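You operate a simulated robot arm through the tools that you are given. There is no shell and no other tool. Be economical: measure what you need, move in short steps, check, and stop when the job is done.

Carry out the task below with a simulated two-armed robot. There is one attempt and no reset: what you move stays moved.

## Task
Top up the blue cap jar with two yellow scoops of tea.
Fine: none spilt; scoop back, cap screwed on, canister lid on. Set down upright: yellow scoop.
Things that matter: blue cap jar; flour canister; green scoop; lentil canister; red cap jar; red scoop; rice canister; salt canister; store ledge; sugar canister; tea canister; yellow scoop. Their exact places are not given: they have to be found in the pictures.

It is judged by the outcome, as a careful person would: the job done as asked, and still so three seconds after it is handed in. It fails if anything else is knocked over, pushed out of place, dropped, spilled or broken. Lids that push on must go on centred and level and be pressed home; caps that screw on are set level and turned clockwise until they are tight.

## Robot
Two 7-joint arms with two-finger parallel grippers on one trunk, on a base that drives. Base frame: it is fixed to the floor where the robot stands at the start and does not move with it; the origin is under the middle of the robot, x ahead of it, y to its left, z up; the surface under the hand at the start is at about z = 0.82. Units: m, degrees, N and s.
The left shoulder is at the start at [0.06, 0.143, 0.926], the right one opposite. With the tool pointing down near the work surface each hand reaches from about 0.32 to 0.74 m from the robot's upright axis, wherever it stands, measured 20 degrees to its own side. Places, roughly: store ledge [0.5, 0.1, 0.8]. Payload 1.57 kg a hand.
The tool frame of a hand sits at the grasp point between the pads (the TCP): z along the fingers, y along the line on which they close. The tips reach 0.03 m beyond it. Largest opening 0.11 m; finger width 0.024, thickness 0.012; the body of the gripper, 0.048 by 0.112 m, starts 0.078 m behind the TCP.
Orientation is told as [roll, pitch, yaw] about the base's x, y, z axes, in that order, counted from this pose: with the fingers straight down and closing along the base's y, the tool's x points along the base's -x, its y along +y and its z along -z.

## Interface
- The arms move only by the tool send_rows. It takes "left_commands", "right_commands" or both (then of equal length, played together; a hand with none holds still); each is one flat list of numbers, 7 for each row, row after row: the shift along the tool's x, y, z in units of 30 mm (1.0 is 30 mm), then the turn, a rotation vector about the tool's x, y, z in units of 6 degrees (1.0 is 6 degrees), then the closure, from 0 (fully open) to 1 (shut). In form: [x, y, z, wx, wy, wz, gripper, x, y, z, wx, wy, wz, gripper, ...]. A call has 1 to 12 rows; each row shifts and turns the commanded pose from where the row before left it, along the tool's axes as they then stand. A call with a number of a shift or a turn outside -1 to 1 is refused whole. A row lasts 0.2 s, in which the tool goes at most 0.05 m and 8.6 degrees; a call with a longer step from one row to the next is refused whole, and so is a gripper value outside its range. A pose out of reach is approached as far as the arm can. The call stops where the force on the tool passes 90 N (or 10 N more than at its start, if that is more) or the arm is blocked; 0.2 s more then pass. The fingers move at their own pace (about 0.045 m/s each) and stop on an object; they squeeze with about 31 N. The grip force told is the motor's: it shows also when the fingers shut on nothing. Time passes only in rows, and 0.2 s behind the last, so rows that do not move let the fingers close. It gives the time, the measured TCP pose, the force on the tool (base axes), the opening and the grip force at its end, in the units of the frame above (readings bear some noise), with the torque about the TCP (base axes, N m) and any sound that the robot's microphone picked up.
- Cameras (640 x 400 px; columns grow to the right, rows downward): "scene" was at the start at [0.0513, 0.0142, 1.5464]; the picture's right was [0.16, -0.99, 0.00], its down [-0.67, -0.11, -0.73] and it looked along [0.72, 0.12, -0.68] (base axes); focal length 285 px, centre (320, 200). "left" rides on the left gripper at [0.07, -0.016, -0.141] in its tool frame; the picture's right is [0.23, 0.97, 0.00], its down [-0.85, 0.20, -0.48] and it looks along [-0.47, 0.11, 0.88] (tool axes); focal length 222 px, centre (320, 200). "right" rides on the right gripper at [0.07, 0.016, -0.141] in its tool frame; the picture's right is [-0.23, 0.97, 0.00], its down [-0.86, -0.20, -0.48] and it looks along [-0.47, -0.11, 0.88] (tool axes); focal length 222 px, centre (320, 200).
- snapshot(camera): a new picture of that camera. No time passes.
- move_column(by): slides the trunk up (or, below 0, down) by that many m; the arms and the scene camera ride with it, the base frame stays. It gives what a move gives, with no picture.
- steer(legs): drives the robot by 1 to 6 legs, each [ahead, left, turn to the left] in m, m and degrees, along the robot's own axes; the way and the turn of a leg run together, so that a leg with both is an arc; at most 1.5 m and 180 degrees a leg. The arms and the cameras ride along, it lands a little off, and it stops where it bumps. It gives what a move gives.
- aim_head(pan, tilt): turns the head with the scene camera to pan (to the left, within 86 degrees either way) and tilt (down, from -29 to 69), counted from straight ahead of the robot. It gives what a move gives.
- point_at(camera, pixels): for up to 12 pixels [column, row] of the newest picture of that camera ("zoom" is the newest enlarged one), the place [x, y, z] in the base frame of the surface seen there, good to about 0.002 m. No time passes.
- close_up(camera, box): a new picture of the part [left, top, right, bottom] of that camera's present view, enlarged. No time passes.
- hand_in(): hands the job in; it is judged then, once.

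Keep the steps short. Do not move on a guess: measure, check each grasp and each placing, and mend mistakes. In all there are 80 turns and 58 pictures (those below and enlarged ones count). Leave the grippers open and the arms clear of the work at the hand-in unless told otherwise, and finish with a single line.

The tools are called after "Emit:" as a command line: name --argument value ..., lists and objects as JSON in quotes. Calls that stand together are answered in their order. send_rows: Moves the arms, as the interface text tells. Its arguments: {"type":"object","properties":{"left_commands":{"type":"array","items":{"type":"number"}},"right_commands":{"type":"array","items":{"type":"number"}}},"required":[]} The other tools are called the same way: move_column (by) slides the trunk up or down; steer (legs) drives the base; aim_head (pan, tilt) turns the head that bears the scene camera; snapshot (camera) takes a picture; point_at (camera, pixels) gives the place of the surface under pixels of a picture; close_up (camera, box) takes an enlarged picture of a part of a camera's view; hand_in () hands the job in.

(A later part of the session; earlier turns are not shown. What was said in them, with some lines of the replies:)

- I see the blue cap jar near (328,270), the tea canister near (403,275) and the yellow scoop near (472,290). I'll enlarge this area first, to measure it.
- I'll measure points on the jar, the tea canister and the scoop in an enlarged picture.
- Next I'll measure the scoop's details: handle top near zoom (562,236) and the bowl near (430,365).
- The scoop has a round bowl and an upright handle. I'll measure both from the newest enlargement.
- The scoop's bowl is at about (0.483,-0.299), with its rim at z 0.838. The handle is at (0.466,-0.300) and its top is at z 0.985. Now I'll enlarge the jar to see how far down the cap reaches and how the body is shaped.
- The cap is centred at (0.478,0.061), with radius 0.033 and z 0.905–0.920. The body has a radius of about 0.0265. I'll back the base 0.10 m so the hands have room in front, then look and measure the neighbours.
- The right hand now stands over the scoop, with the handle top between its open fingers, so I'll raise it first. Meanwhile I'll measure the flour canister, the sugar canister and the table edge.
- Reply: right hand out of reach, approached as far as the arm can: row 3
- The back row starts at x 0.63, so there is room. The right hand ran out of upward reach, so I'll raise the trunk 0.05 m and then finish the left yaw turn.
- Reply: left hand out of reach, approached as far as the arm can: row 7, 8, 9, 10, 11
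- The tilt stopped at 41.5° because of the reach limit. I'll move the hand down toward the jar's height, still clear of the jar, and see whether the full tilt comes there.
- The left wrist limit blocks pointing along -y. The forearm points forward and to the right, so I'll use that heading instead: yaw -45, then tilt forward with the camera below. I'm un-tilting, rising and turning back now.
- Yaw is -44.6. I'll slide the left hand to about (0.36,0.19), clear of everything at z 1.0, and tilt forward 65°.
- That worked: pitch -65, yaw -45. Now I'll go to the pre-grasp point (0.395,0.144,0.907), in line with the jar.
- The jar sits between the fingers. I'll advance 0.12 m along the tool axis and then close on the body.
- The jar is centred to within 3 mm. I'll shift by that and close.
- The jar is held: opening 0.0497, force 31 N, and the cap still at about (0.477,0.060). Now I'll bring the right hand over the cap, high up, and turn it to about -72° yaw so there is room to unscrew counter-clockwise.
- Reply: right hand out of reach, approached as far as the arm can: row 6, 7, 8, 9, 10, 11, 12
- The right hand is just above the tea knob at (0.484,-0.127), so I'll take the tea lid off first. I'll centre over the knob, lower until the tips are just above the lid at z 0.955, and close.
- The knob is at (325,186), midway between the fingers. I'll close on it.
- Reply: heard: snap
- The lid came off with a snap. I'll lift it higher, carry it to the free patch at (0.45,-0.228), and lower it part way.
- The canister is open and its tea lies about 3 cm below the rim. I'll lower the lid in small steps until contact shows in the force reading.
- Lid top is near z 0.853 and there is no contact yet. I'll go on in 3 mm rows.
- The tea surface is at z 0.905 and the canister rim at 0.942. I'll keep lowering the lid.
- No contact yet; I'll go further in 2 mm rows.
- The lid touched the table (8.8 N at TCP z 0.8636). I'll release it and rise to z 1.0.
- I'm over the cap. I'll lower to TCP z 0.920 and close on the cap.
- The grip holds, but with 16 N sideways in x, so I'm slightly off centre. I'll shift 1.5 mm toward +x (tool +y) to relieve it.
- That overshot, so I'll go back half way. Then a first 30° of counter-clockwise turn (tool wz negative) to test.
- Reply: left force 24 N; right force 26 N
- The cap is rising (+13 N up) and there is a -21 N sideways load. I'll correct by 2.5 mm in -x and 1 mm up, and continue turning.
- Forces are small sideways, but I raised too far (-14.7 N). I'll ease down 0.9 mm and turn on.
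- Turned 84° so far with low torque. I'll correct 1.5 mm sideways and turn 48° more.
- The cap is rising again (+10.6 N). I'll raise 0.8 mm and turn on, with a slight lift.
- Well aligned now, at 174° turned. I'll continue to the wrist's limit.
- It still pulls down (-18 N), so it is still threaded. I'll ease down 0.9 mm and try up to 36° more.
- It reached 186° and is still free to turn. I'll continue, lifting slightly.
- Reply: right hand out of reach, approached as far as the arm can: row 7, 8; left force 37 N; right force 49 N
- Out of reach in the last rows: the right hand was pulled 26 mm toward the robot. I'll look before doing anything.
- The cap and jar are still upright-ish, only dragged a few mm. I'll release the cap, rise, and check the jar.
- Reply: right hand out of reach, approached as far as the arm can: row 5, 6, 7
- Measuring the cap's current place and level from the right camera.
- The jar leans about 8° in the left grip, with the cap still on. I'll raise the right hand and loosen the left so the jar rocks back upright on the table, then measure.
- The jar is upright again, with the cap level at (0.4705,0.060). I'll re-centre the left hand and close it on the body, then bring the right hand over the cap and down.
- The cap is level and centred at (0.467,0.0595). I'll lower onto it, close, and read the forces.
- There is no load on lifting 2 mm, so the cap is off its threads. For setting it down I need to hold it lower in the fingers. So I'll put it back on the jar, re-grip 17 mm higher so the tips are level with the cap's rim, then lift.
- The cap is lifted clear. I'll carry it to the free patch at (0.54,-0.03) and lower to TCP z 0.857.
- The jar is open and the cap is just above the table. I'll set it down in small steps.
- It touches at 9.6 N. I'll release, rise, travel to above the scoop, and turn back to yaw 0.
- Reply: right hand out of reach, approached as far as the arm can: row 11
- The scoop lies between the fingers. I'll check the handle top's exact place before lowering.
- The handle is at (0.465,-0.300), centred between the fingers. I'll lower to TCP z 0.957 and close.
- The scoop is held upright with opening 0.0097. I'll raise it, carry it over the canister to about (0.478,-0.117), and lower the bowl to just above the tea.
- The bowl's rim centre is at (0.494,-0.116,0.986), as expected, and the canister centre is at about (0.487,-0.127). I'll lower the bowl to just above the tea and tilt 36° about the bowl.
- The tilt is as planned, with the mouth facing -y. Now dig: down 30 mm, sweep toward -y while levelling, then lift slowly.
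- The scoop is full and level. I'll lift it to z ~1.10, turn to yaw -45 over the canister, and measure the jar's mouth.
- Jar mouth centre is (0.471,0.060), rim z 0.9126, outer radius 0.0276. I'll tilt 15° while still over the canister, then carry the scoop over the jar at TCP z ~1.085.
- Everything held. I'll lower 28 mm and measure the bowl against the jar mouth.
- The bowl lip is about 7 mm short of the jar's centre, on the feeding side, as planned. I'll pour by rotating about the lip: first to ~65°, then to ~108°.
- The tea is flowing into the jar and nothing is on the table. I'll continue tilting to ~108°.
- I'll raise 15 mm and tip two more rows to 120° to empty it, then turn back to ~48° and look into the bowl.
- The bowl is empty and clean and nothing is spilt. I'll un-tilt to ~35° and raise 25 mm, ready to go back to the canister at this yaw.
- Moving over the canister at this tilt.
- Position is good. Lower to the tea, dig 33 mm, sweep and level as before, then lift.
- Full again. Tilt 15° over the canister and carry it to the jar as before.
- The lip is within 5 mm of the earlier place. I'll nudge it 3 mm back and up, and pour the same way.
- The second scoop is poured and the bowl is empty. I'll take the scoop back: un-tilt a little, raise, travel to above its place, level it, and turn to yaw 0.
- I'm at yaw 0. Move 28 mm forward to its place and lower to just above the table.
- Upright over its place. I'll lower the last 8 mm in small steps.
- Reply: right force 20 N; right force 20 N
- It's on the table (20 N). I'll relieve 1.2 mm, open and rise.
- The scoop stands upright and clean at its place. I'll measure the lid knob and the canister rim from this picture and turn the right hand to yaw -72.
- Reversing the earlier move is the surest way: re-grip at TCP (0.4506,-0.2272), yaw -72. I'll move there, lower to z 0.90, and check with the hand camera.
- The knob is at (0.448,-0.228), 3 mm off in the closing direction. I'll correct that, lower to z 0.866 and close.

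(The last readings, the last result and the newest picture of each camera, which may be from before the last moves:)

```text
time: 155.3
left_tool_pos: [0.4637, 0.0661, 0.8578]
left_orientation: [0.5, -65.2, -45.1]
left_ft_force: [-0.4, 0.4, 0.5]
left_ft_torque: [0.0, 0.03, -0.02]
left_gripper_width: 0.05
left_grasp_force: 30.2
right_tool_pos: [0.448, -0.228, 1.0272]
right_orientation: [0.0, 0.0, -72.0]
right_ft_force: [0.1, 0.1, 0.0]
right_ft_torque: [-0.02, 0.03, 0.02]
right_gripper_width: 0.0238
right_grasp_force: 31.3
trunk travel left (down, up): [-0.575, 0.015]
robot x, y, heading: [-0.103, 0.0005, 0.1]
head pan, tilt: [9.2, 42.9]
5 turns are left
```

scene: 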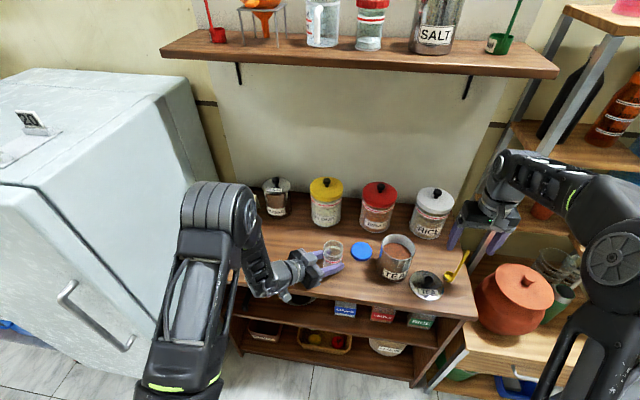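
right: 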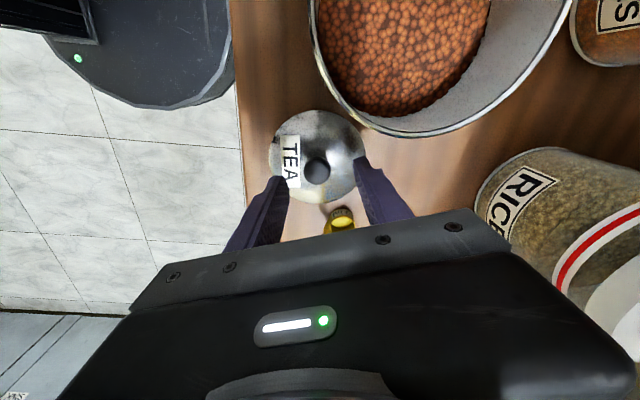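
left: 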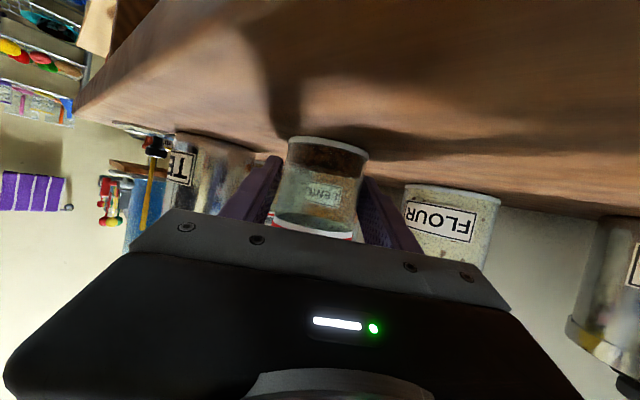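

The lid is held. I have five turns left, so I'll group safe steps. Now: set the lid over the canister by the exact reverse move, press it home, release, rise, turn to yaw 90, and go above the cap. Then I'll check.

Emit:
send_rows --right_commands '[0.943, 0.72, 0, 0, 0, 0, 1, 0.943, 0.72, 0, 0, 0, 0, 1, 0.943, 0.72, 0, 0, 0, 0, 1, 0, 0, 0, 0, 0, 0, 1, 0, 0, 0.58, 0, 0, 0, 1, 0, 0, 0.55, 0, 0, 0, 1, 0, 0, 0, 0, 0, 0, 1]'

Emit:
send_rows --right_commands '[0, 0, 0.1, 0, 0, 0, 1, 0, 0, 0.1, 0, 0, 0, 1, 0, 0, 0.08, 0, 0, 0, 1, 0, 0, 0.08, 0, 0, 0, 1, 0, 0, 0.08, 0, 0, 0, 1, 0, 0, 0.05, 0, 0, 0, 1, 0, 0, 0, 0, 0, 0, 1]'

Emit:
send_rows --right_commands '[0, 0, -0.05, 0, 0, 0, 1, 0, 0, 0, 0, 0, 0, 0.7, 0, 0, 0, 0, 0, 0, 0.4, 0, 0, 0, 0, 0, 0, 0.2, 0, 0, 0, 0, 0, 0, 0.2, 0, 0, 0, 0, 0, 0, 0.2, 0, 0, -0.7, 0, 0, 0, 0.2, 0, 0, -0.8, 0, 0, 0, 0.2]'

Emit:
send_rows --right_commands '[0, 0, 0, 0, 0, -1, 0.2, 0, 0, 0, 0, 0, -1, 0.2, 0, 0, 0, 0, 0, -1, 0.2, 0, 0, 0, 0, 0, -1, 0.2, 0, 0, 0, 0, 0, -1, 0.2, 0, 0, 0, 0, 0, -1, 0.2, 0, 0, 0, 0, 0, -1, 0.2, 0, 0, 0, 0, 0, -1, 0.2, 0, 0, 0, 0, 0, -1, 0.2, 0, 0, 0, 0, 0, -1, 0.2, 0, 0, 0, 0, 0, -1, 0.2, 0, 0, 0, 0, 0, -1, 0.2]'

Emit:
send_rows --right_commands '[0, 0, 0, 0, 0, -1, 0.2, 0, 0, 0, 0, 0, -1, 0.2, 0, 0, 0, 0, 0, -1, 0.2, 0, 0, 0, 0, 0, -1, 0.2, 0, 0, 0, 0, 0, -1, 0.2, 0, 0, 0, 0, 0, -1, 0.2, 0, 0, 0, 0, 0, -1, 0.2, 0, 0, 0, 0, 0, -1, 0.2, 0, 0, 0, 0, 0, -1, 0.2, 0, 0, 0, 0, 0, -1, 0.2, 0, 0, 0, 0, 0, -1, 0.2, 0, 0, 0, 0, 0, -1, 0.2]'

Emit:
send_rows --right_commands '[0, 0, 0, 0, 0, -1, 0.2, 0, 0, 0, 0, 0, -1, 0.2, 0, 0, 0, 0, 0, -1, 0.2, -0.825, -0.469, 0.233, 0, 0, 0, 0.2, -0.825, -0.469, 0.233, 0, 0, 0, 0.2, -0.825, -0.469, 0.233, 0, 0, 0, 0.2, -0.825, -0.469, 0.233, 0, 0, 0, 0.2, 0, 0, 0, 0, 0, 0, 0.2]'

Emit:
snapshot --camera "right"

Emit:
close_up --camera "scene" --box '[300, 210, 480, 310]'

Emit:
point_at --camera "right" --pixels '[[320, 150], [320, 160], [320, 170], [320, 180], [300, 165], [340, 165], [290, 165], [350, 165], [285, 175], [355, 175], [320, 140], [320, 190]]'

```text
time: 156.9
left_tool_pos: [0.4639, 0.065, 0.8576]
left_orientation: [0.5, -65.2, -44.9]
left_ft_force: [-0.1, 0.6, 0.3]
left_ft_torque: [-0.01, 0.03, -0.01]
left_gripper_width: 0.0498
left_grasp_force: 30.4
right_tool_pos: [0.4841, -0.1257, 0.9932]
right_orientation: [0.0, 0.0, -72.0]
right_ft_force: [-0.1, -0.4, -0.3]
right_ft_torque: [-0.02, 0.0, 0.01]
right_gripper_width: 0.0238
right_grasp_force: 31.1
trunk travel left (down, up): [-0.575, 0.015]
robot x, y, heading: [-0.1055, -0.0032, 0.2]
head pan, tilt: [9.2, 42.9]
```

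```text
time: 158.5
left_tool_pos: [0.4635, 0.0668, 0.8575]
left_orientation: [0.6, -65.3, -45.0]
left_ft_force: [-0.6, -1.6, -0.6]
left_ft_torque: [-0.01, -0.03, -0.04]
left_gripper_width: 0.05
left_grasp_force: 31.0
right_tool_pos: [0.485, -0.1235, 0.9801]
right_orientation: [0.4, 0.0, -72.0]
right_ft_force: [7.3, 4.1, 31.6]
right_ft_torque: [-0.05, -0.12, 0.02]
right_gripper_width: 0.0238
right_grasp_force: 30.9
trunk travel left (down, up): [-0.575, 0.015]
robot x, y, heading: [-0.1039, -0.0016, 0.4]
head pan, tilt: [9.2, 42.9]
heard: snap
```

```text
time: 160.3
left_tool_pos: [0.4648, 0.0654, 0.8577]
left_orientation: [0.5, -65.2, -45.0]
left_ft_force: [0.3, 0.4, 0.8]
left_ft_torque: [-0.03, 0.03, -0.05]
left_gripper_width: 0.0495
left_grasp_force: 31.3
right_tool_pos: [0.4856, -0.126, 1.0218]
right_orientation: [0.1, 0.0, -72.0]
right_ft_force: [0.2, -0.5, -0.3]
right_ft_torque: [0.02, -0.03, 0.01]
right_gripper_width: 0.0881
right_grasp_force: 0.1
trunk travel left (down, up): [-0.575, 0.015]
robot x, y, heading: [-0.1041, -0.0005, 0.2]
head pan, tilt: [9.2, 42.9]
```

```text
time: 162.9
left_tool_pos: [0.4637, 0.0663, 0.8576]
left_orientation: [0.5, -65.2, -44.9]
left_ft_force: [0.4, -0.2, -0.9]
left_ft_torque: [-0.03, 0.02, -0.01]
left_gripper_width: 0.0497
left_grasp_force: 31.1
right_tool_pos: [0.4839, -0.1267, 1.0241]
right_orientation: [0.0, -0.1, 0.1]
right_ft_force: [-0.1, 0.1, -0.4]
right_ft_torque: [-0.03, 0.01, 0.01]
right_gripper_width: 0.088
right_grasp_force: 0.1
trunk travel left (down, up): [-0.575, 0.015]
robot x, y, heading: [-0.1016, 0.0023, -0.1]
head pan, tilt: [9.2, 42.9]
```

```text
time: 165.5
left_tool_pos: [0.4633, 0.0663, 0.8577]
left_orientation: [0.5, -65.2, -45.0]
left_ft_force: [0.3, -0.1, -0.2]
left_ft_torque: [-0.04, -0.01, -0.03]
left_gripper_width: 0.05
left_grasp_force: 31.1
right_tool_pos: [0.4853, -0.1253, 1.0249]
right_orientation: [0.0, -0.1, 72.1]
right_ft_force: [-0.4, -0.5, 0.0]
right_ft_torque: [0.03, 0.01, 0.0]
right_gripper_width: 0.0879
right_grasp_force: 0.0
trunk travel left (down, up): [-0.575, 0.015]
robot x, y, heading: [-0.1044, -0.0006, 0.2]
head pan, tilt: [9.2, 42.9]
```

```text
time: 167.3
left_tool_pos: [0.464, 0.0657, 0.8575]
left_orientation: [0.6, -65.2, -45.0]
left_ft_force: [-0.3, 0.1, 0.0]
left_ft_torque: [-0.06, 0.02, 0.02]
left_gripper_width: 0.0497
left_grasp_force: 31.1
right_tool_pos: [0.5395, -0.0269, 0.9955]
right_orientation: [0.1, 0.0, 90.1]
right_ft_force: [-0.4, -0.5, 0.0]
right_ft_torque: [-0.01, 0.01, 0.02]
right_gripper_width: 0.0879
right_grasp_force: 0.0
trunk travel left (down, up): [-0.575, 0.015]
robot x, y, heading: [-0.1056, -0.0034, -0.0]
head pan, tilt: [9.2, 42.9]
```

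```text
5 pictures are left
```

right: 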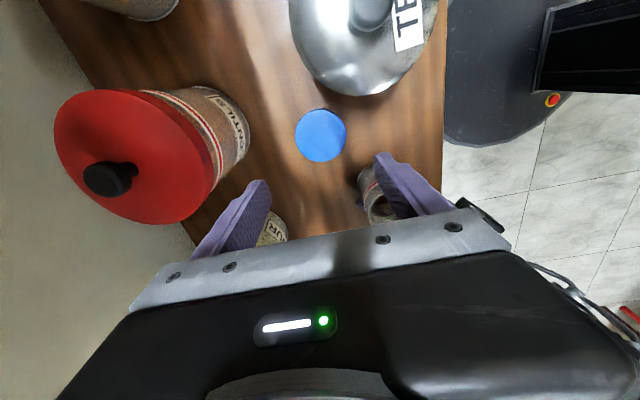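

```text
3.56 times, centred on (390, 260) of scene
```

zoom: 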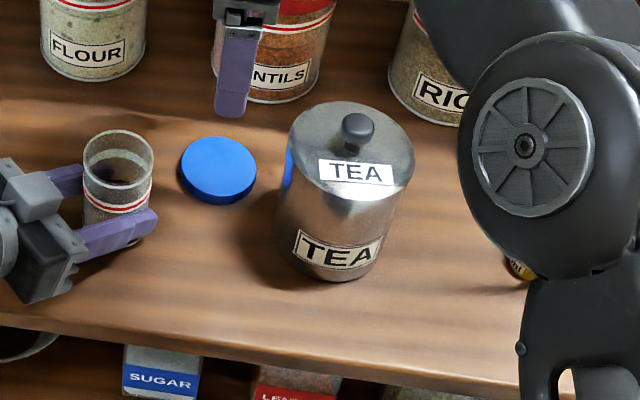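

```text
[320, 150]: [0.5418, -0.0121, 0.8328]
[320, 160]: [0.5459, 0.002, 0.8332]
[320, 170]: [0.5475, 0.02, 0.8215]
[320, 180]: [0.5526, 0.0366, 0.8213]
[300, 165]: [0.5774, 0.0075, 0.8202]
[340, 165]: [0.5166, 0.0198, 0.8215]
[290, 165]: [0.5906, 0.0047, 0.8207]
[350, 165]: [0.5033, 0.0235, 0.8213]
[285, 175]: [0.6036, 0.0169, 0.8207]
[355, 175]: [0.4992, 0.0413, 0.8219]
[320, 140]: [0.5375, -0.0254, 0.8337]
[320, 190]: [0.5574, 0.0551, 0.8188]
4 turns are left
```

The tea lid snapped home and sits level. Next: grip the cap, lift it, carry it over the jar by the reverse move, turn to yaw 150, and lower it gently onto the jar mouth.

Emit:
send_rows --right_commands '[0.08, 0, 1, 0, 0, 0, 0.2, 0, 0, 1, 0, 0, 0, 0.2, 0, 0, 1, 0, 0, 0, 0.2, 0, 0, 1, 0, 0, 0, 0.2, 0, 0, 0.717, 0, 0, 0, 0.2, 0, 0, 0, 0, 0, 0, 0.3, 0, 0, 0, 0, 0, 0, 0.5, 0, 0, 0, 0, 0, 0, 1, 0, 0, 0, 0, 0, 0, 1, 0, 0, 0, 0, 0, 0, 1]'

Emit:
send_rows --right_commands '[0, 0, -0.5, 0, 0, 0, 1, 0, 0, -1, 0, 0, 0, 1, 0, 0, -1, 0, 0, 0, 1, 0, 0, -1, 0, 0, 0, 1, 0, 0, -0.5, 0, 0, 0, 1, -0.998, 0.793, 0, 0, 0, 0, 1, -0.998, 0.793, 0, 0, 0, 0, 1, -0.998, 0.793, 0, 0, 0, 0, 1, 0, 0, 0, 0, 0, 0, 1]'

Emit:
send_rows --right_commands '[0, 0, 0, 0, 0, -1, 1, 0, 0, 0, 0, 0, -1, 1, 0, 0, 0, 0, 0, -1, 1, 0, 0, 0, 0, 0, -1, 1, 0, 0, 0, 0, 0, -1, 1, 0, 0, 0, 0, 0, -1, 1, 0, 0, 0, 0, 0, -1, 1, 0, 0, 0, 0, 0, -1, 1, 0, 0, 0, 0, 0, -1, 1, 0, 0, 0, 0, 0, -1, 1, 0, 0, 0, 0, 0, 0, 1]'

Emit:
send_rows --right_commands '[0, 0, 0.5, 0, 0, 0, 1, 0, 0, 0.5, 0, 0, 0, 1, 0, 0, 0.1, 0, 0, 0, 1, 0, 0, 0.1, 0, 0, 0, 1, 0, 0, 0.05, 0, 0, 0, 1, 0, 0, 0, 0, 0, 0, 1]'

Emit:
close_up --camera "scene" --box '[280, 200, 380, 285]'

Emit:
snapshot --camera "right"

```text
time: 169.5
left_tool_pos: [0.4641, 0.0668, 0.8577]
left_orientation: [0.6, -65.2, -45.0]
left_ft_force: [0.6, -0.2, 0.1]
left_ft_torque: [-0.05, -0.02, 0.03]
left_gripper_width: 0.05
left_grasp_force: 31.0
right_tool_pos: [0.5408, -0.0271, 0.8535]
right_orientation: [0.0, 0.0, 90.0]
right_ft_force: [0.5, -0.6, 0.3]
right_ft_torque: [0.02, -0.03, -0.02]
right_gripper_width: 0.0684
right_grasp_force: 31.1
trunk travel left (down, up): [-0.575, 0.015]
robot x, y, heading: [-0.1, -0.0018, 0.1]
head pan, tilt: [9.2, 42.9]
```

```text
time: 171.5
left_tool_pos: [0.4641, 0.0663, 0.8568]
left_orientation: [0.4, -65.2, -44.9]
left_ft_force: [0.4, -0.9, 0.2]
left_ft_torque: [-0.04, 0.05, 0.0]
left_gripper_width: 0.0498
left_grasp_force: 30.5
right_tool_pos: [0.4705, 0.0605, 0.9749]
right_orientation: [0.0, 0.0, 90.0]
right_ft_force: [-0.2, -0.7, 0.3]
right_ft_torque: [-0.02, -0.01, 0.01]
right_gripper_width: 0.0684
right_grasp_force: 31.0
trunk travel left (down, up): [-0.575, 0.015]
robot x, y, heading: [-0.1054, -0.0007, 0.0]
head pan, tilt: [9.2, 42.9]
```

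```text
time: 173.9
left_tool_pos: [0.4637, 0.0659, 0.8566]
left_orientation: [0.4, -65.3, -45.0]
left_ft_force: [0.3, -0.2, 0.2]
left_ft_torque: [-0.07, -0.02, -0.02]
left_gripper_width: 0.0498
left_grasp_force: 31.1
right_tool_pos: [0.4693, 0.0598, 0.9758]
right_orientation: [0.0, 0.0, 150.1]
right_ft_force: [1.2, 0.5, -0.1]
right_ft_torque: [0.0, 0.03, 0.02]
right_gripper_width: 0.0681
right_grasp_force: 31.0
trunk travel left (down, up): [-0.575, 0.015]
robot x, y, heading: [-0.104, -0.0024, 0.3]
head pan, tilt: [9.2, 42.9]
```

```text
time: 175.3
left_tool_pos: [0.4636, 0.0656, 0.8568]
left_orientation: [0.5, -65.1, -45.0]
left_ft_force: [6.8, 0.4, -3.4]
left_ft_torque: [-0.37, 0.24, 0.11]
left_gripper_width: 0.0498
left_grasp_force: 30.4
right_tool_pos: [0.4686, 0.0606, 0.9396]
right_orientation: [-0.1, 0.1, 150.0]
right_ft_force: [-3.8, -2.0, 12.2]
right_ft_torque: [0.05, 0.11, -0.06]
right_gripper_width: 0.0684
right_grasp_force: 31.1
trunk travel left (down, up): [-0.575, 0.015]
robot x, y, heading: [-0.1023, -0.0023, 0.0]
head pan, tilt: [9.2, 42.9]
```

```text
4.71 times, centred on (330, 242) of scene
```

zoom: 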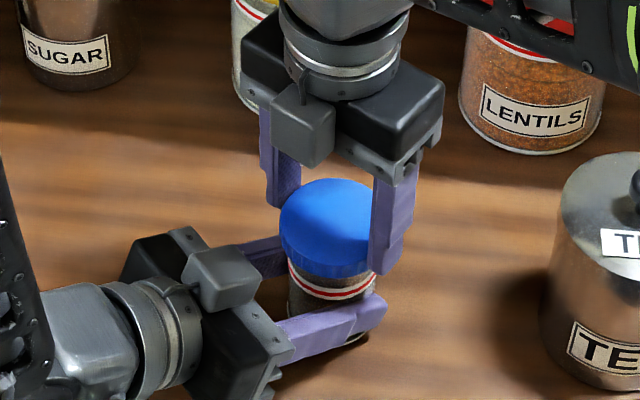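

```text
2 pictures are left
3 turns are left
```

right: 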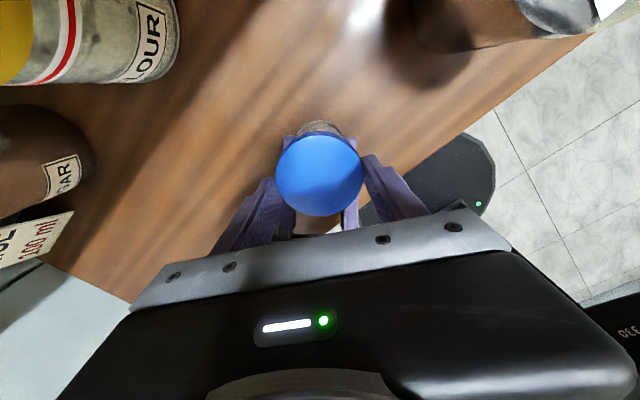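

The cap sits level on the mouth, with light contact (12 N, TCP z 0.9396). Now turn clockwise: a first stroke from yaw 150 to -72, gently following down. Then release, turn back to 90, re-grip, and a second stroke to -72 to tighten.

Emit:
send_rows --right_commands '[0, 0, 0.003, 0, 0, 1, 1, 0, 0, 0.003, 0, 0, 1, 1, 0, 0, 0.003, 0, 0, 1, 1, 0, 0, 0.003, 0, 0, 1, 1, 0, 0, 0.003, 0, 0, 1, 1, 0, 0, 0.003, 0, 0, 1, 1, 0, 0, 0.003, 0, 0, 1, 1, 0, 0, 0.003, 0, 0, 1, 1, 0, 0, 0.003, 0, 0, 1, 1, 0, 0, 0.003, 0, 0, 1, 1, 0, 0, 0.003, 0, 0, 1, 1, 0, 0, 0.003, 0, 0, 1, 1]'

Emit:
send_rows --right_commands '[0, 0, 0.003, 0, 0, 1, 1, 0, 0, 0.003, 0, 0, 1, 1, 0, 0, 0.003, 0, 0, 1, 1, 0, 0, 0.003, 0, 0, 1, 1, 0, 0, 0.003, 0, 0, 1, 1, 0, 0, 0.003, 0, 0, 1, 1, 0, 0, 0.003, 0, 0, 1, 1, 0, 0, 0.003, 0, 0, 1, 1, 0, 0, 0.003, 0, 0, 1, 1, 0, 0, 0.003, 0, 0, 1, 1, 0, 0, 0.003, 0, 0, 1, 1, 0, 0, 0.003, 0, 0, 1, 1]'

Emit:
send_rows --right_commands '[0, 0, 0.003, 0, 0, 1, 1, 0, 0, 0.003, 0, 0, 1, 1, 0, 0, 0.003, 0, 0, 1, 1, 0, 0, 0.003, 0, 0, 1, 1, 0, 0, 0.003, 0, 0, 1, 1, 0, 0, 0.003, 0, 0, 1, 1, 0, 0, 0.003, 0, 0, 1, 1, 0, 0, 0.003, 0, 0, 1, 1, 0, 0, 0.003, 0, 0, 1, 1, 0, 0, 0.003, 0, 0, 1, 1, 0, 0, 0.003, 0, 0, 1, 1, 0, 0, 0.003, 0, 0, 1, 1]'

Emit:
send_rows --right_commands '[0, 0, 0, 0, 0, 1, 1, 0, 0, 0, 0, 0, 0, 0.7, 0, 0, 0, 0, 0, 0, 0.4, 0, 0, 0, 0, 0, 0, 0.25, 0, 0, 0, 0, 0, 0, 0.25, 0, 0, -0.333, 0, 0, 0, 0.25, 0, 0, 0, 0, 0, 0, 0.25]'

Emit:
send_rows --right_commands '[0, 0, 0, 0, 0, -1, 0.25, 0, 0, 0, 0, 0, -1, 0.25, 0, 0, 0, 0, 0, -1, 0.25, 0, 0, 0, 0, 0, -1, 0.25, 0, 0, 0, 0, 0, -1, 0.25, 0, 0, 0, 0, 0, -1, 0.25, 0, 0, 0, 0, 0, -1, 0.25, 0, 0, 0, 0, 0, -1, 0.25, 0, 0, 0, 0, 0, -1, 0.25, 0, 0, 0, 0, 0, -1, 0.25, 0, 0, 0, 0, 0, -1, 0.25, 0, 0, 0, 0, 0, -1, 0.25]'

Emit:
send_rows --right_commands '[0, 0, 0, 0, 0, -1, 0.25, 0, 0, 0, 0, 0, -1, 0.25, 0, 0, 0, 0, 0, -1, 0.25, 0, 0, 0, 0, 0, -1, 0.25, 0, 0, 0, 0, 0, -1, 0.25, 0, 0, 0, 0, 0, -1, 0.25, 0, 0, 0, 0, 0, -1, 0.25, 0, 0, 0, 0, 0, -1, 0.25, 0, 0, 0, 0, 0, -1, 0.25, 0, 0, 0, 0, 0, -1, 0.25, 0, 0, 0, 0, 0, -1, 0.25, 0, 0, 0, 0, 0, -1, 0.25]'

Emit:
send_rows --right_commands '[0, 0, 0, 0, 0, -1, 0.25, 0, 0, 0, 0, 0, -1, 0.25, 0, 0, 0, 0, 0, -1, 0.25, 0, 0, 0.333, 0, 0, 0, 0.25, 0, 0, 0, 0, 0, 0, 0.4, 0, 0, 0, 0, 0, 0, 0.6, 0, 0, 0, 0, 0, 0, 1, 0, 0, 0, 0, 0, 0, 1, 0, 0, 0, 0, 0, 0, 1]'

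Emit:
send_rows --right_commands '[0, 0, 0.003, 0, 0, 1, 1, 0, 0, 0.003, 0, 0, 1, 1, 0, 0, 0.003, 0, 0, 1, 1, 0, 0, 0.003, 0, 0, 1, 1, 0, 0, 0.003, 0, 0, 1, 1, 0, 0, 0.003, 0, 0, 1, 1, 0, 0, 0.003, 0, 0, 1, 1, 0, 0, 0.003, 0, 0, 1, 1, 0, 0, 0, 0, 0, 0, 1]'

Emit:
send_rows --right_commands '[0, 0, 0.003, 0, 0, 1, 1, 0, 0, 0.003, 0, 0, 1, 1, 0, 0, 0.003, 0, 0, 1, 1, 0, 0, 0.003, 0, 0, 1, 1, 0, 0, 0.003, 0, 0, 1, 1, 0, 0, 0.003, 0, 0, 1, 1, 0, 0, 0.003, 0, 0, 1, 1, 0, 0, 0.003, 0, 0, 1, 1, 0, 0, 0, 0, 0, 0, 1]'

Emit:
send_rows --right_commands '[0, 0, 0, 0, 0, 1, 1, 0, 0, 0, 0, 0, 1, 1, 0, 0, 0, 0, 0, 1, 1, 0, 0, 0, 0, 0, 1, 1, 0, 0, 0, 0, 0, 1, 1, 0, 0, 0, 0, 0, 1, 1, 0, 0, 0, 0, 0, 1, 1, 0, 0, 0, 0, 0, 1, 1, 0, 0, 0, 0, 0, 1, 1, 0, 0, 0, 0, 0, 1, 1, 0, 0, 0, 0, 0, 0, 1]'

Emit:
close_up --camera "scene" --box '[280, 200, 380, 285]'

Emit:
point_at --camera "zoom" --pixels '[[325, 200], [310, 230], [350, 230], [325, 215], [325, 240], [325, 255], [320, 265], [320, 275], [320, 290], [300, 215]]'

```text
time: 177.9
left_tool_pos: [0.4622, 0.0657, 0.8579]
left_orientation: [0.5, -65.3, -45.0]
left_ft_force: [-3.1, -0.3, -8.4]
left_ft_torque: [0.12, -0.43, 0.05]
left_gripper_width: 0.0497
left_grasp_force: 31.5
right_tool_pos: [0.4699, 0.0611, 0.9377]
right_orientation: [-0.1, -0.1, 78.0]
right_ft_force: [7.1, 6.3, 25.1]
right_ft_torque: [0.1, -0.23, 0.02]
right_gripper_width: 0.0684
right_grasp_force: 31.2
trunk travel left (down, up): [-0.575, 0.015]
robot x, y, heading: [-0.1049, -0.0016, -0.0]
head pan, tilt: [9.2, 42.9]
```

```text
time: 180.5
left_tool_pos: [0.4627, 0.065, 0.8583]
left_orientation: [0.6, -65.0, -45.2]
left_ft_force: [-19.5, 2.0, -3.9]
left_ft_torque: [-0.12, -0.42, -0.02]
left_gripper_width: 0.0499
left_grasp_force: 31.1
right_tool_pos: [0.4705, 0.0593, 0.9359]
right_orientation: [0.0, -0.3, 5.8]
right_ft_force: [18.6, -6.7, 24.1]
right_ft_torque: [-0.54, -0.53, 0.01]
right_gripper_width: 0.0682
right_grasp_force: 31.0
trunk travel left (down, up): [-0.575, 0.015]
robot x, y, heading: [-0.1036, 0.0029, 0.1]
head pan, tilt: [9.2, 42.9]
```

```text
time: 183.1
left_tool_pos: [0.4635, 0.0651, 0.8582]
left_orientation: [0.7, -65.3, -45.1]
left_ft_force: [-9.8, 7.0, -3.2]
left_ft_torque: [-0.61, -0.05, 0.09]
left_gripper_width: 0.0499
left_grasp_force: 30.4
right_tool_pos: [0.4694, 0.0591, 0.9347]
right_orientation: [0.2, -0.2, -66.1]
right_ft_force: [11.5, -13.4, 26.5]
right_ft_torque: [-0.31, -0.45, -0.01]
right_gripper_width: 0.0682
right_grasp_force: 31.4
trunk travel left (down, up): [-0.575, 0.015]
robot x, y, heading: [-0.1009, -0.0003, 0.1]
head pan, tilt: [9.2, 42.9]
```

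```text
time: 184.7
left_tool_pos: [0.4641, 0.0669, 0.8578]
left_orientation: [0.7, -65.3, -45.1]
left_ft_force: [2.0, -1.9, 4.1]
left_ft_torque: [0.03, 0.02, 0.0]
left_gripper_width: 0.0498
left_grasp_force: 30.8
right_tool_pos: [0.4687, 0.0613, 0.9437]
right_orientation: [0.0, 0.1, -72.0]
right_ft_force: [-0.2, 0.7, -0.3]
right_ft_torque: [0.02, 0.0, -0.02]
right_gripper_width: 0.0827
right_grasp_force: 0.0
trunk travel left (down, up): [-0.575, 0.015]
robot x, y, heading: [-0.1027, 0.0039, -0.0]
head pan, tilt: [9.2, 42.9]
```

```text
time: 187.3
left_tool_pos: [0.4632, 0.0655, 0.8582]
left_orientation: [0.5, -65.3, -45.1]
left_ft_force: [4.3, -1.7, 12.9]
left_ft_torque: [0.04, 0.05, -0.04]
left_gripper_width: 0.0498
left_grasp_force: 30.9
right_tool_pos: [0.4693, 0.059, 0.9444]
right_orientation: [0.0, 0.0, 0.0]
right_ft_force: [0.0, -0.4, 0.3]
right_ft_torque: [-0.01, -0.01, -0.02]
right_gripper_width: 0.0827
right_grasp_force: 0.1
trunk travel left (down, up): [-0.575, 0.015]
robot x, y, heading: [-0.1041, 0.0001, 0.1]
head pan, tilt: [9.2, 42.9]
```

```text
time: 189.9
left_tool_pos: [0.4644, 0.0665, 0.858]
left_orientation: [0.6, -65.2, -45.2]
left_ft_force: [2.0, -1.2, 14.5]
left_ft_torque: [0.05, 0.16, -0.03]
left_gripper_width: 0.05
left_grasp_force: 31.2
right_tool_pos: [0.4684, 0.0602, 0.9436]
right_orientation: [-0.1, 0.0, 72.1]
right_ft_force: [0.1, 0.7, 0.2]
right_ft_torque: [-0.01, 0.0, -0.02]
right_gripper_width: 0.0825
right_grasp_force: 0.0
trunk travel left (down, up): [-0.575, 0.015]
robot x, y, heading: [-0.107, -0.0016, -0.0]
head pan, tilt: [9.2, 42.9]
```

```text
time: 191.9
left_tool_pos: [0.4631, 0.0658, 0.858]
left_orientation: [0.6, -65.2, -45.1]
left_ft_force: [0.0, 0.1, 14.7]
left_ft_torque: [0.14, 0.15, 0.01]
left_gripper_width: 0.05
left_grasp_force: 31.4
right_tool_pos: [0.4685, 0.0588, 0.9354]
right_orientation: [-0.1, 0.0, 90.0]
right_ft_force: [0.8, 1.2, -0.3]
right_ft_torque: [-0.02, 0.0, -0.01]
right_gripper_width: 0.0685
right_grasp_force: 30.9
trunk travel left (down, up): [-0.575, 0.015]
robot x, y, heading: [-0.1038, 0.0001, 0.3]
head pan, tilt: [9.2, 42.9]
```

```text
time: 193.9
left_tool_pos: [0.4639, 0.0675, 0.8575]
left_orientation: [0.6, -65.2, -45.0]
left_ft_force: [11.3, 6.2, 4.5]
left_ft_torque: [-0.34, 0.8, 0.16]
left_gripper_width: 0.0499
left_grasp_force: 30.9
right_tool_pos: [0.4682, 0.0605, 0.9328]
right_orientation: [0.0, 0.1, 41.8]
right_ft_force: [-11.5, -8.7, 5.8]
right_ft_torque: [-0.28, 0.25, 0.01]
right_gripper_width: 0.0685
right_grasp_force: 31.2
trunk travel left (down, up): [-0.575, 0.015]
robot x, y, heading: [-0.103, 0.0036, 0.3]
head pan, tilt: [9.2, 42.9]
```

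```text
time: 195.9
left_tool_pos: [0.4623, 0.0658, 0.857]
left_orientation: [0.6, -65.1, -45.1]
left_ft_force: [-15.2, -6.0, -0.5]
left_ft_torque: [0.32, -0.38, -0.1]
left_gripper_width: 0.0567
left_grasp_force: 30.6
right_tool_pos: [0.4703, 0.0603, 0.934]
right_orientation: [0.3, -0.4, -6.0]
right_ft_force: [16.4, 6.8, 5.6]
right_ft_torque: [0.34, -0.68, -0.05]
right_gripper_width: 0.0685
right_grasp_force: 31.1
trunk travel left (down, up): [-0.575, 0.015]
robot x, y, heading: [-0.1026, 0.0003, 0.1]
head pan, tilt: [9.2, 42.9]
```

```text
time: 198.3
left_tool_pos: [0.4634, 0.0664, 0.8583]
left_orientation: [0.7, -65.3, -45.1]
left_ft_force: [-5.2, -2.8, 4.6]
left_ft_torque: [-0.23, 0.56, -0.26]
left_gripper_width: 0.0568
left_grasp_force: 31.2
right_tool_pos: [0.4677, 0.0596, 0.9332]
right_orientation: [0.0, 0.0, -66.2]
right_ft_force: [1.8, 0.9, 8.4]
right_ft_torque: [0.36, -0.33, 0.36]
right_gripper_width: 0.069
right_grasp_force: 31.0
trunk travel left (down, up): [-0.575, 0.015]
robot x, y, heading: [-0.1032, -0.0015, 0.0]
head pan, tilt: [9.2, 42.9]
```

```text
4.71 times, centred on (330, 242) of scene
```

zoom: 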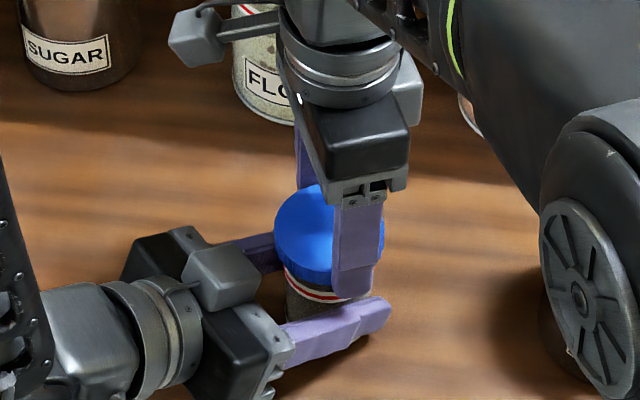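

```text
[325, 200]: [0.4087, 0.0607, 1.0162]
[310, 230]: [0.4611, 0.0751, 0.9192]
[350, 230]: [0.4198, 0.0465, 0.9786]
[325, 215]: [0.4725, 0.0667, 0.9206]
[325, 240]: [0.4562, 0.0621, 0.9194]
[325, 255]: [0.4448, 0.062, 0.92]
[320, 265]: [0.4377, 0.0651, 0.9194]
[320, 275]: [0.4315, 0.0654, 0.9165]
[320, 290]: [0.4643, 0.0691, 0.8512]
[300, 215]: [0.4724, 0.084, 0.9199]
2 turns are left
```

The cap is back at its first height (top z 0.9195), level, and the closing torque (0.36 N m) now drags the jar in the left grip. So it is tight. I'll release the cap, lift and withdraw the right hand, then open and withdraw the left hand, and look once.

Emit:
send_rows --right_commands '[0, 0, 0, 0, 0, 0, 0.7, 0, 0, 0, 0, 0, 0, 0.4, 0, 0, 0, 0, 0, 0, 0.2, 0, 0, 0, 0, 0, 0, 0.2, 0, 0, 0, 0, 0, 0, 0.2, 0, 0, -0.5, 0, 0, 0, 0.2, 0, 0, -0.9, 0, 0, 0, 0.2, 0, 0, -0.8, 0, 0, 0, 0.2]'

Emit:
send_rows --right_commands '[0.407, -0.914, 0, 0, 0, 0, 0.2, 0.407, -0.914, 0, 0, 0, 0, 0.2, -0.99, -0.44, 0, 0, 0, 0, 0.2, -0.99, -0.44, 0, 0, 0, 0, 0.2, -0.99, -0.44, 0, 0, 0, 0, 0.2, -0.99, -0.44, 0, 0, 0, 0, 0.2]'

Emit:
send_rows --left_commands '[0, 0, 0, 0, 0, 0, 0.5, 0, 0, 0, 0, 0, 0, 0.45, 0, 0, 0, 0, 0, 0, 0.4, 0, 0, 0, 0, 0, 0, 0.3, 0, 0, 0, 0, 0, 0, 0.1, 0, 0, 0, 0, 0, 0, 0, 0, 0, 0, 0, 0, 0, 0]'

Emit:
send_rows --left_commands '[0, 0, -0.5, 0, 0, 0, 0, 0, 0, -0.9, 0, 0, 0, 0, 0, 0, -1, 0, 0, 0, 0, 0, 0, -1, 0, 0, 0, 0, 0, 0, -1, 0, 0, 0, 0, 0, 0, 0, 0, 0, 0, 0]' --right_commands '[0, 0, 0, 0, 0, 0, 0, 0, 0, 0, 0, 0, 0, 0, 0, 0, 0, 0, 0, 0, 0, 0, 0, 0, 0, 0, 0, 0, 0, 0, 0, 0, 0, 0, 0, 0, 0, 0, 0, 0, 0, 0]'

Emit:
snapshot --camera "scene"

Emit:
point_at --camera "scene" --pixels '[[332, 240], [325, 242], [340, 242], [332, 248], [332, 265], [400, 240], [462, 258], [452, 280]]'

```text
time: 200.1
left_tool_pos: [0.4625, 0.066, 0.8576]
left_orientation: [0.5, -65.2, -45.0]
left_ft_force: [0.0, -0.3, -1.7]
left_ft_torque: [0.01, 0.02, 0.0]
left_gripper_width: 0.0499
left_grasp_force: 31.3
right_tool_pos: [0.4692, 0.0611, 1.0018]
right_orientation: [0.0, 0.1, -65.9]
right_ft_force: [0.2, 0.5, 0.1]
right_ft_torque: [-0.01, 0.01, 0.01]
right_gripper_width: 0.088
right_grasp_force: 0.1
trunk travel left (down, up): [-0.575, 0.015]
robot x, y, heading: [-0.1042, -0.0038, 0.2]
head pan, tilt: [9.2, 42.9]
```

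```text
time: 201.5
left_tool_pos: [0.4641, 0.0658, 0.8572]
left_orientation: [0.6, -65.0, -45.1]
left_ft_force: [-0.1, -0.7, -0.8]
left_ft_torque: [0.0, 0.01, -0.02]
left_gripper_width: 0.0499
left_grasp_force: 31.1
right_tool_pos: [0.4086, -0.0703, 0.997]
right_orientation: [0.1, 0.0, -65.9]
right_ft_force: [0.4, 0.3, 0.0]
right_ft_torque: [0.03, -0.02, -0.01]
right_gripper_width: 0.0877
right_grasp_force: 0.0
trunk travel left (down, up): [-0.575, 0.015]
robot x, y, heading: [-0.1019, -0.0033, 0.2]
head pan, tilt: [9.2, 42.9]
```

```text
time: 203.1
left_tool_pos: [0.4632, 0.066, 0.8577]
left_orientation: [0.5, -65.2, -45.0]
left_ft_force: [-0.3, 0.8, 0.3]
left_ft_torque: [0.02, -0.01, -0.01]
left_gripper_width: 0.11
left_grasp_force: 0.1
right_tool_pos: [0.4088, -0.0692, 0.9971]
right_orientation: [0.0, 0.0, -66.0]
right_ft_force: [-0.4, -0.1, 0.5]
right_ft_torque: [0.01, 0.02, 0.0]
right_gripper_width: 0.0881
right_grasp_force: 0.0
trunk travel left (down, up): [-0.575, 0.015]
robot x, y, heading: [-0.1074, 0.005, -0.0]
head pan, tilt: [9.2, 42.9]
```

```text
time: 204.5
left_tool_pos: [0.3765, 0.1484, 0.913]
left_orientation: [0.5, -65.2, -45.0]
left_ft_force: [1.1, 0.2, -0.8]
left_ft_torque: [0.02, 0.01, 0.01]
left_gripper_width: 0.11
left_grasp_force: 0.1
right_tool_pos: [0.4091, -0.0692, 0.9974]
right_orientation: [0.0, 0.0, -66.0]
right_ft_force: [-0.1, -0.4, 0.3]
right_ft_torque: [0.0, 0.0, -0.02]
right_gripper_width: 0.1102
right_grasp_force: 0.2
trunk travel left (down, up): [-0.575, 0.015]
robot x, y, heading: [-0.1029, 0.0024, 0.2]
head pan, tilt: [9.2, 42.9]
```

```text
0 pictures are left
```

scene: 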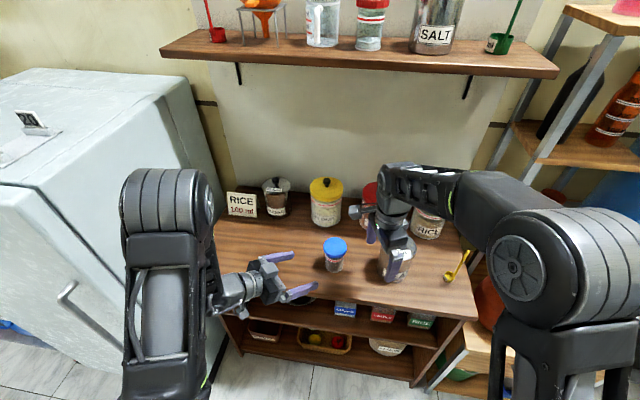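

```text
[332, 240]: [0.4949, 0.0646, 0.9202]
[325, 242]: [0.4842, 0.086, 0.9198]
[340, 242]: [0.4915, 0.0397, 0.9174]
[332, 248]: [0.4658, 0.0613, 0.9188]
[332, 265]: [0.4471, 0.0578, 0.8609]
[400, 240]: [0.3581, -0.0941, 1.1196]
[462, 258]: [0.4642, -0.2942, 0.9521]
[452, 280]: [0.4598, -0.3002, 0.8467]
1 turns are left
```

The jar stands upright with its cap level and tight, the tea lid is on, the scoop stands in its place, and both hands are open and clear. Handing in.

Emit:
hand_in

```text
The job is handed in.
```

Two yellow scoops of tea are in the blue cap jar with no spill seen, the cap is tight, the canister lid is pressed on, and the yellow scoop stands upright in its place; the jar stands about 8 mm from its original spot.
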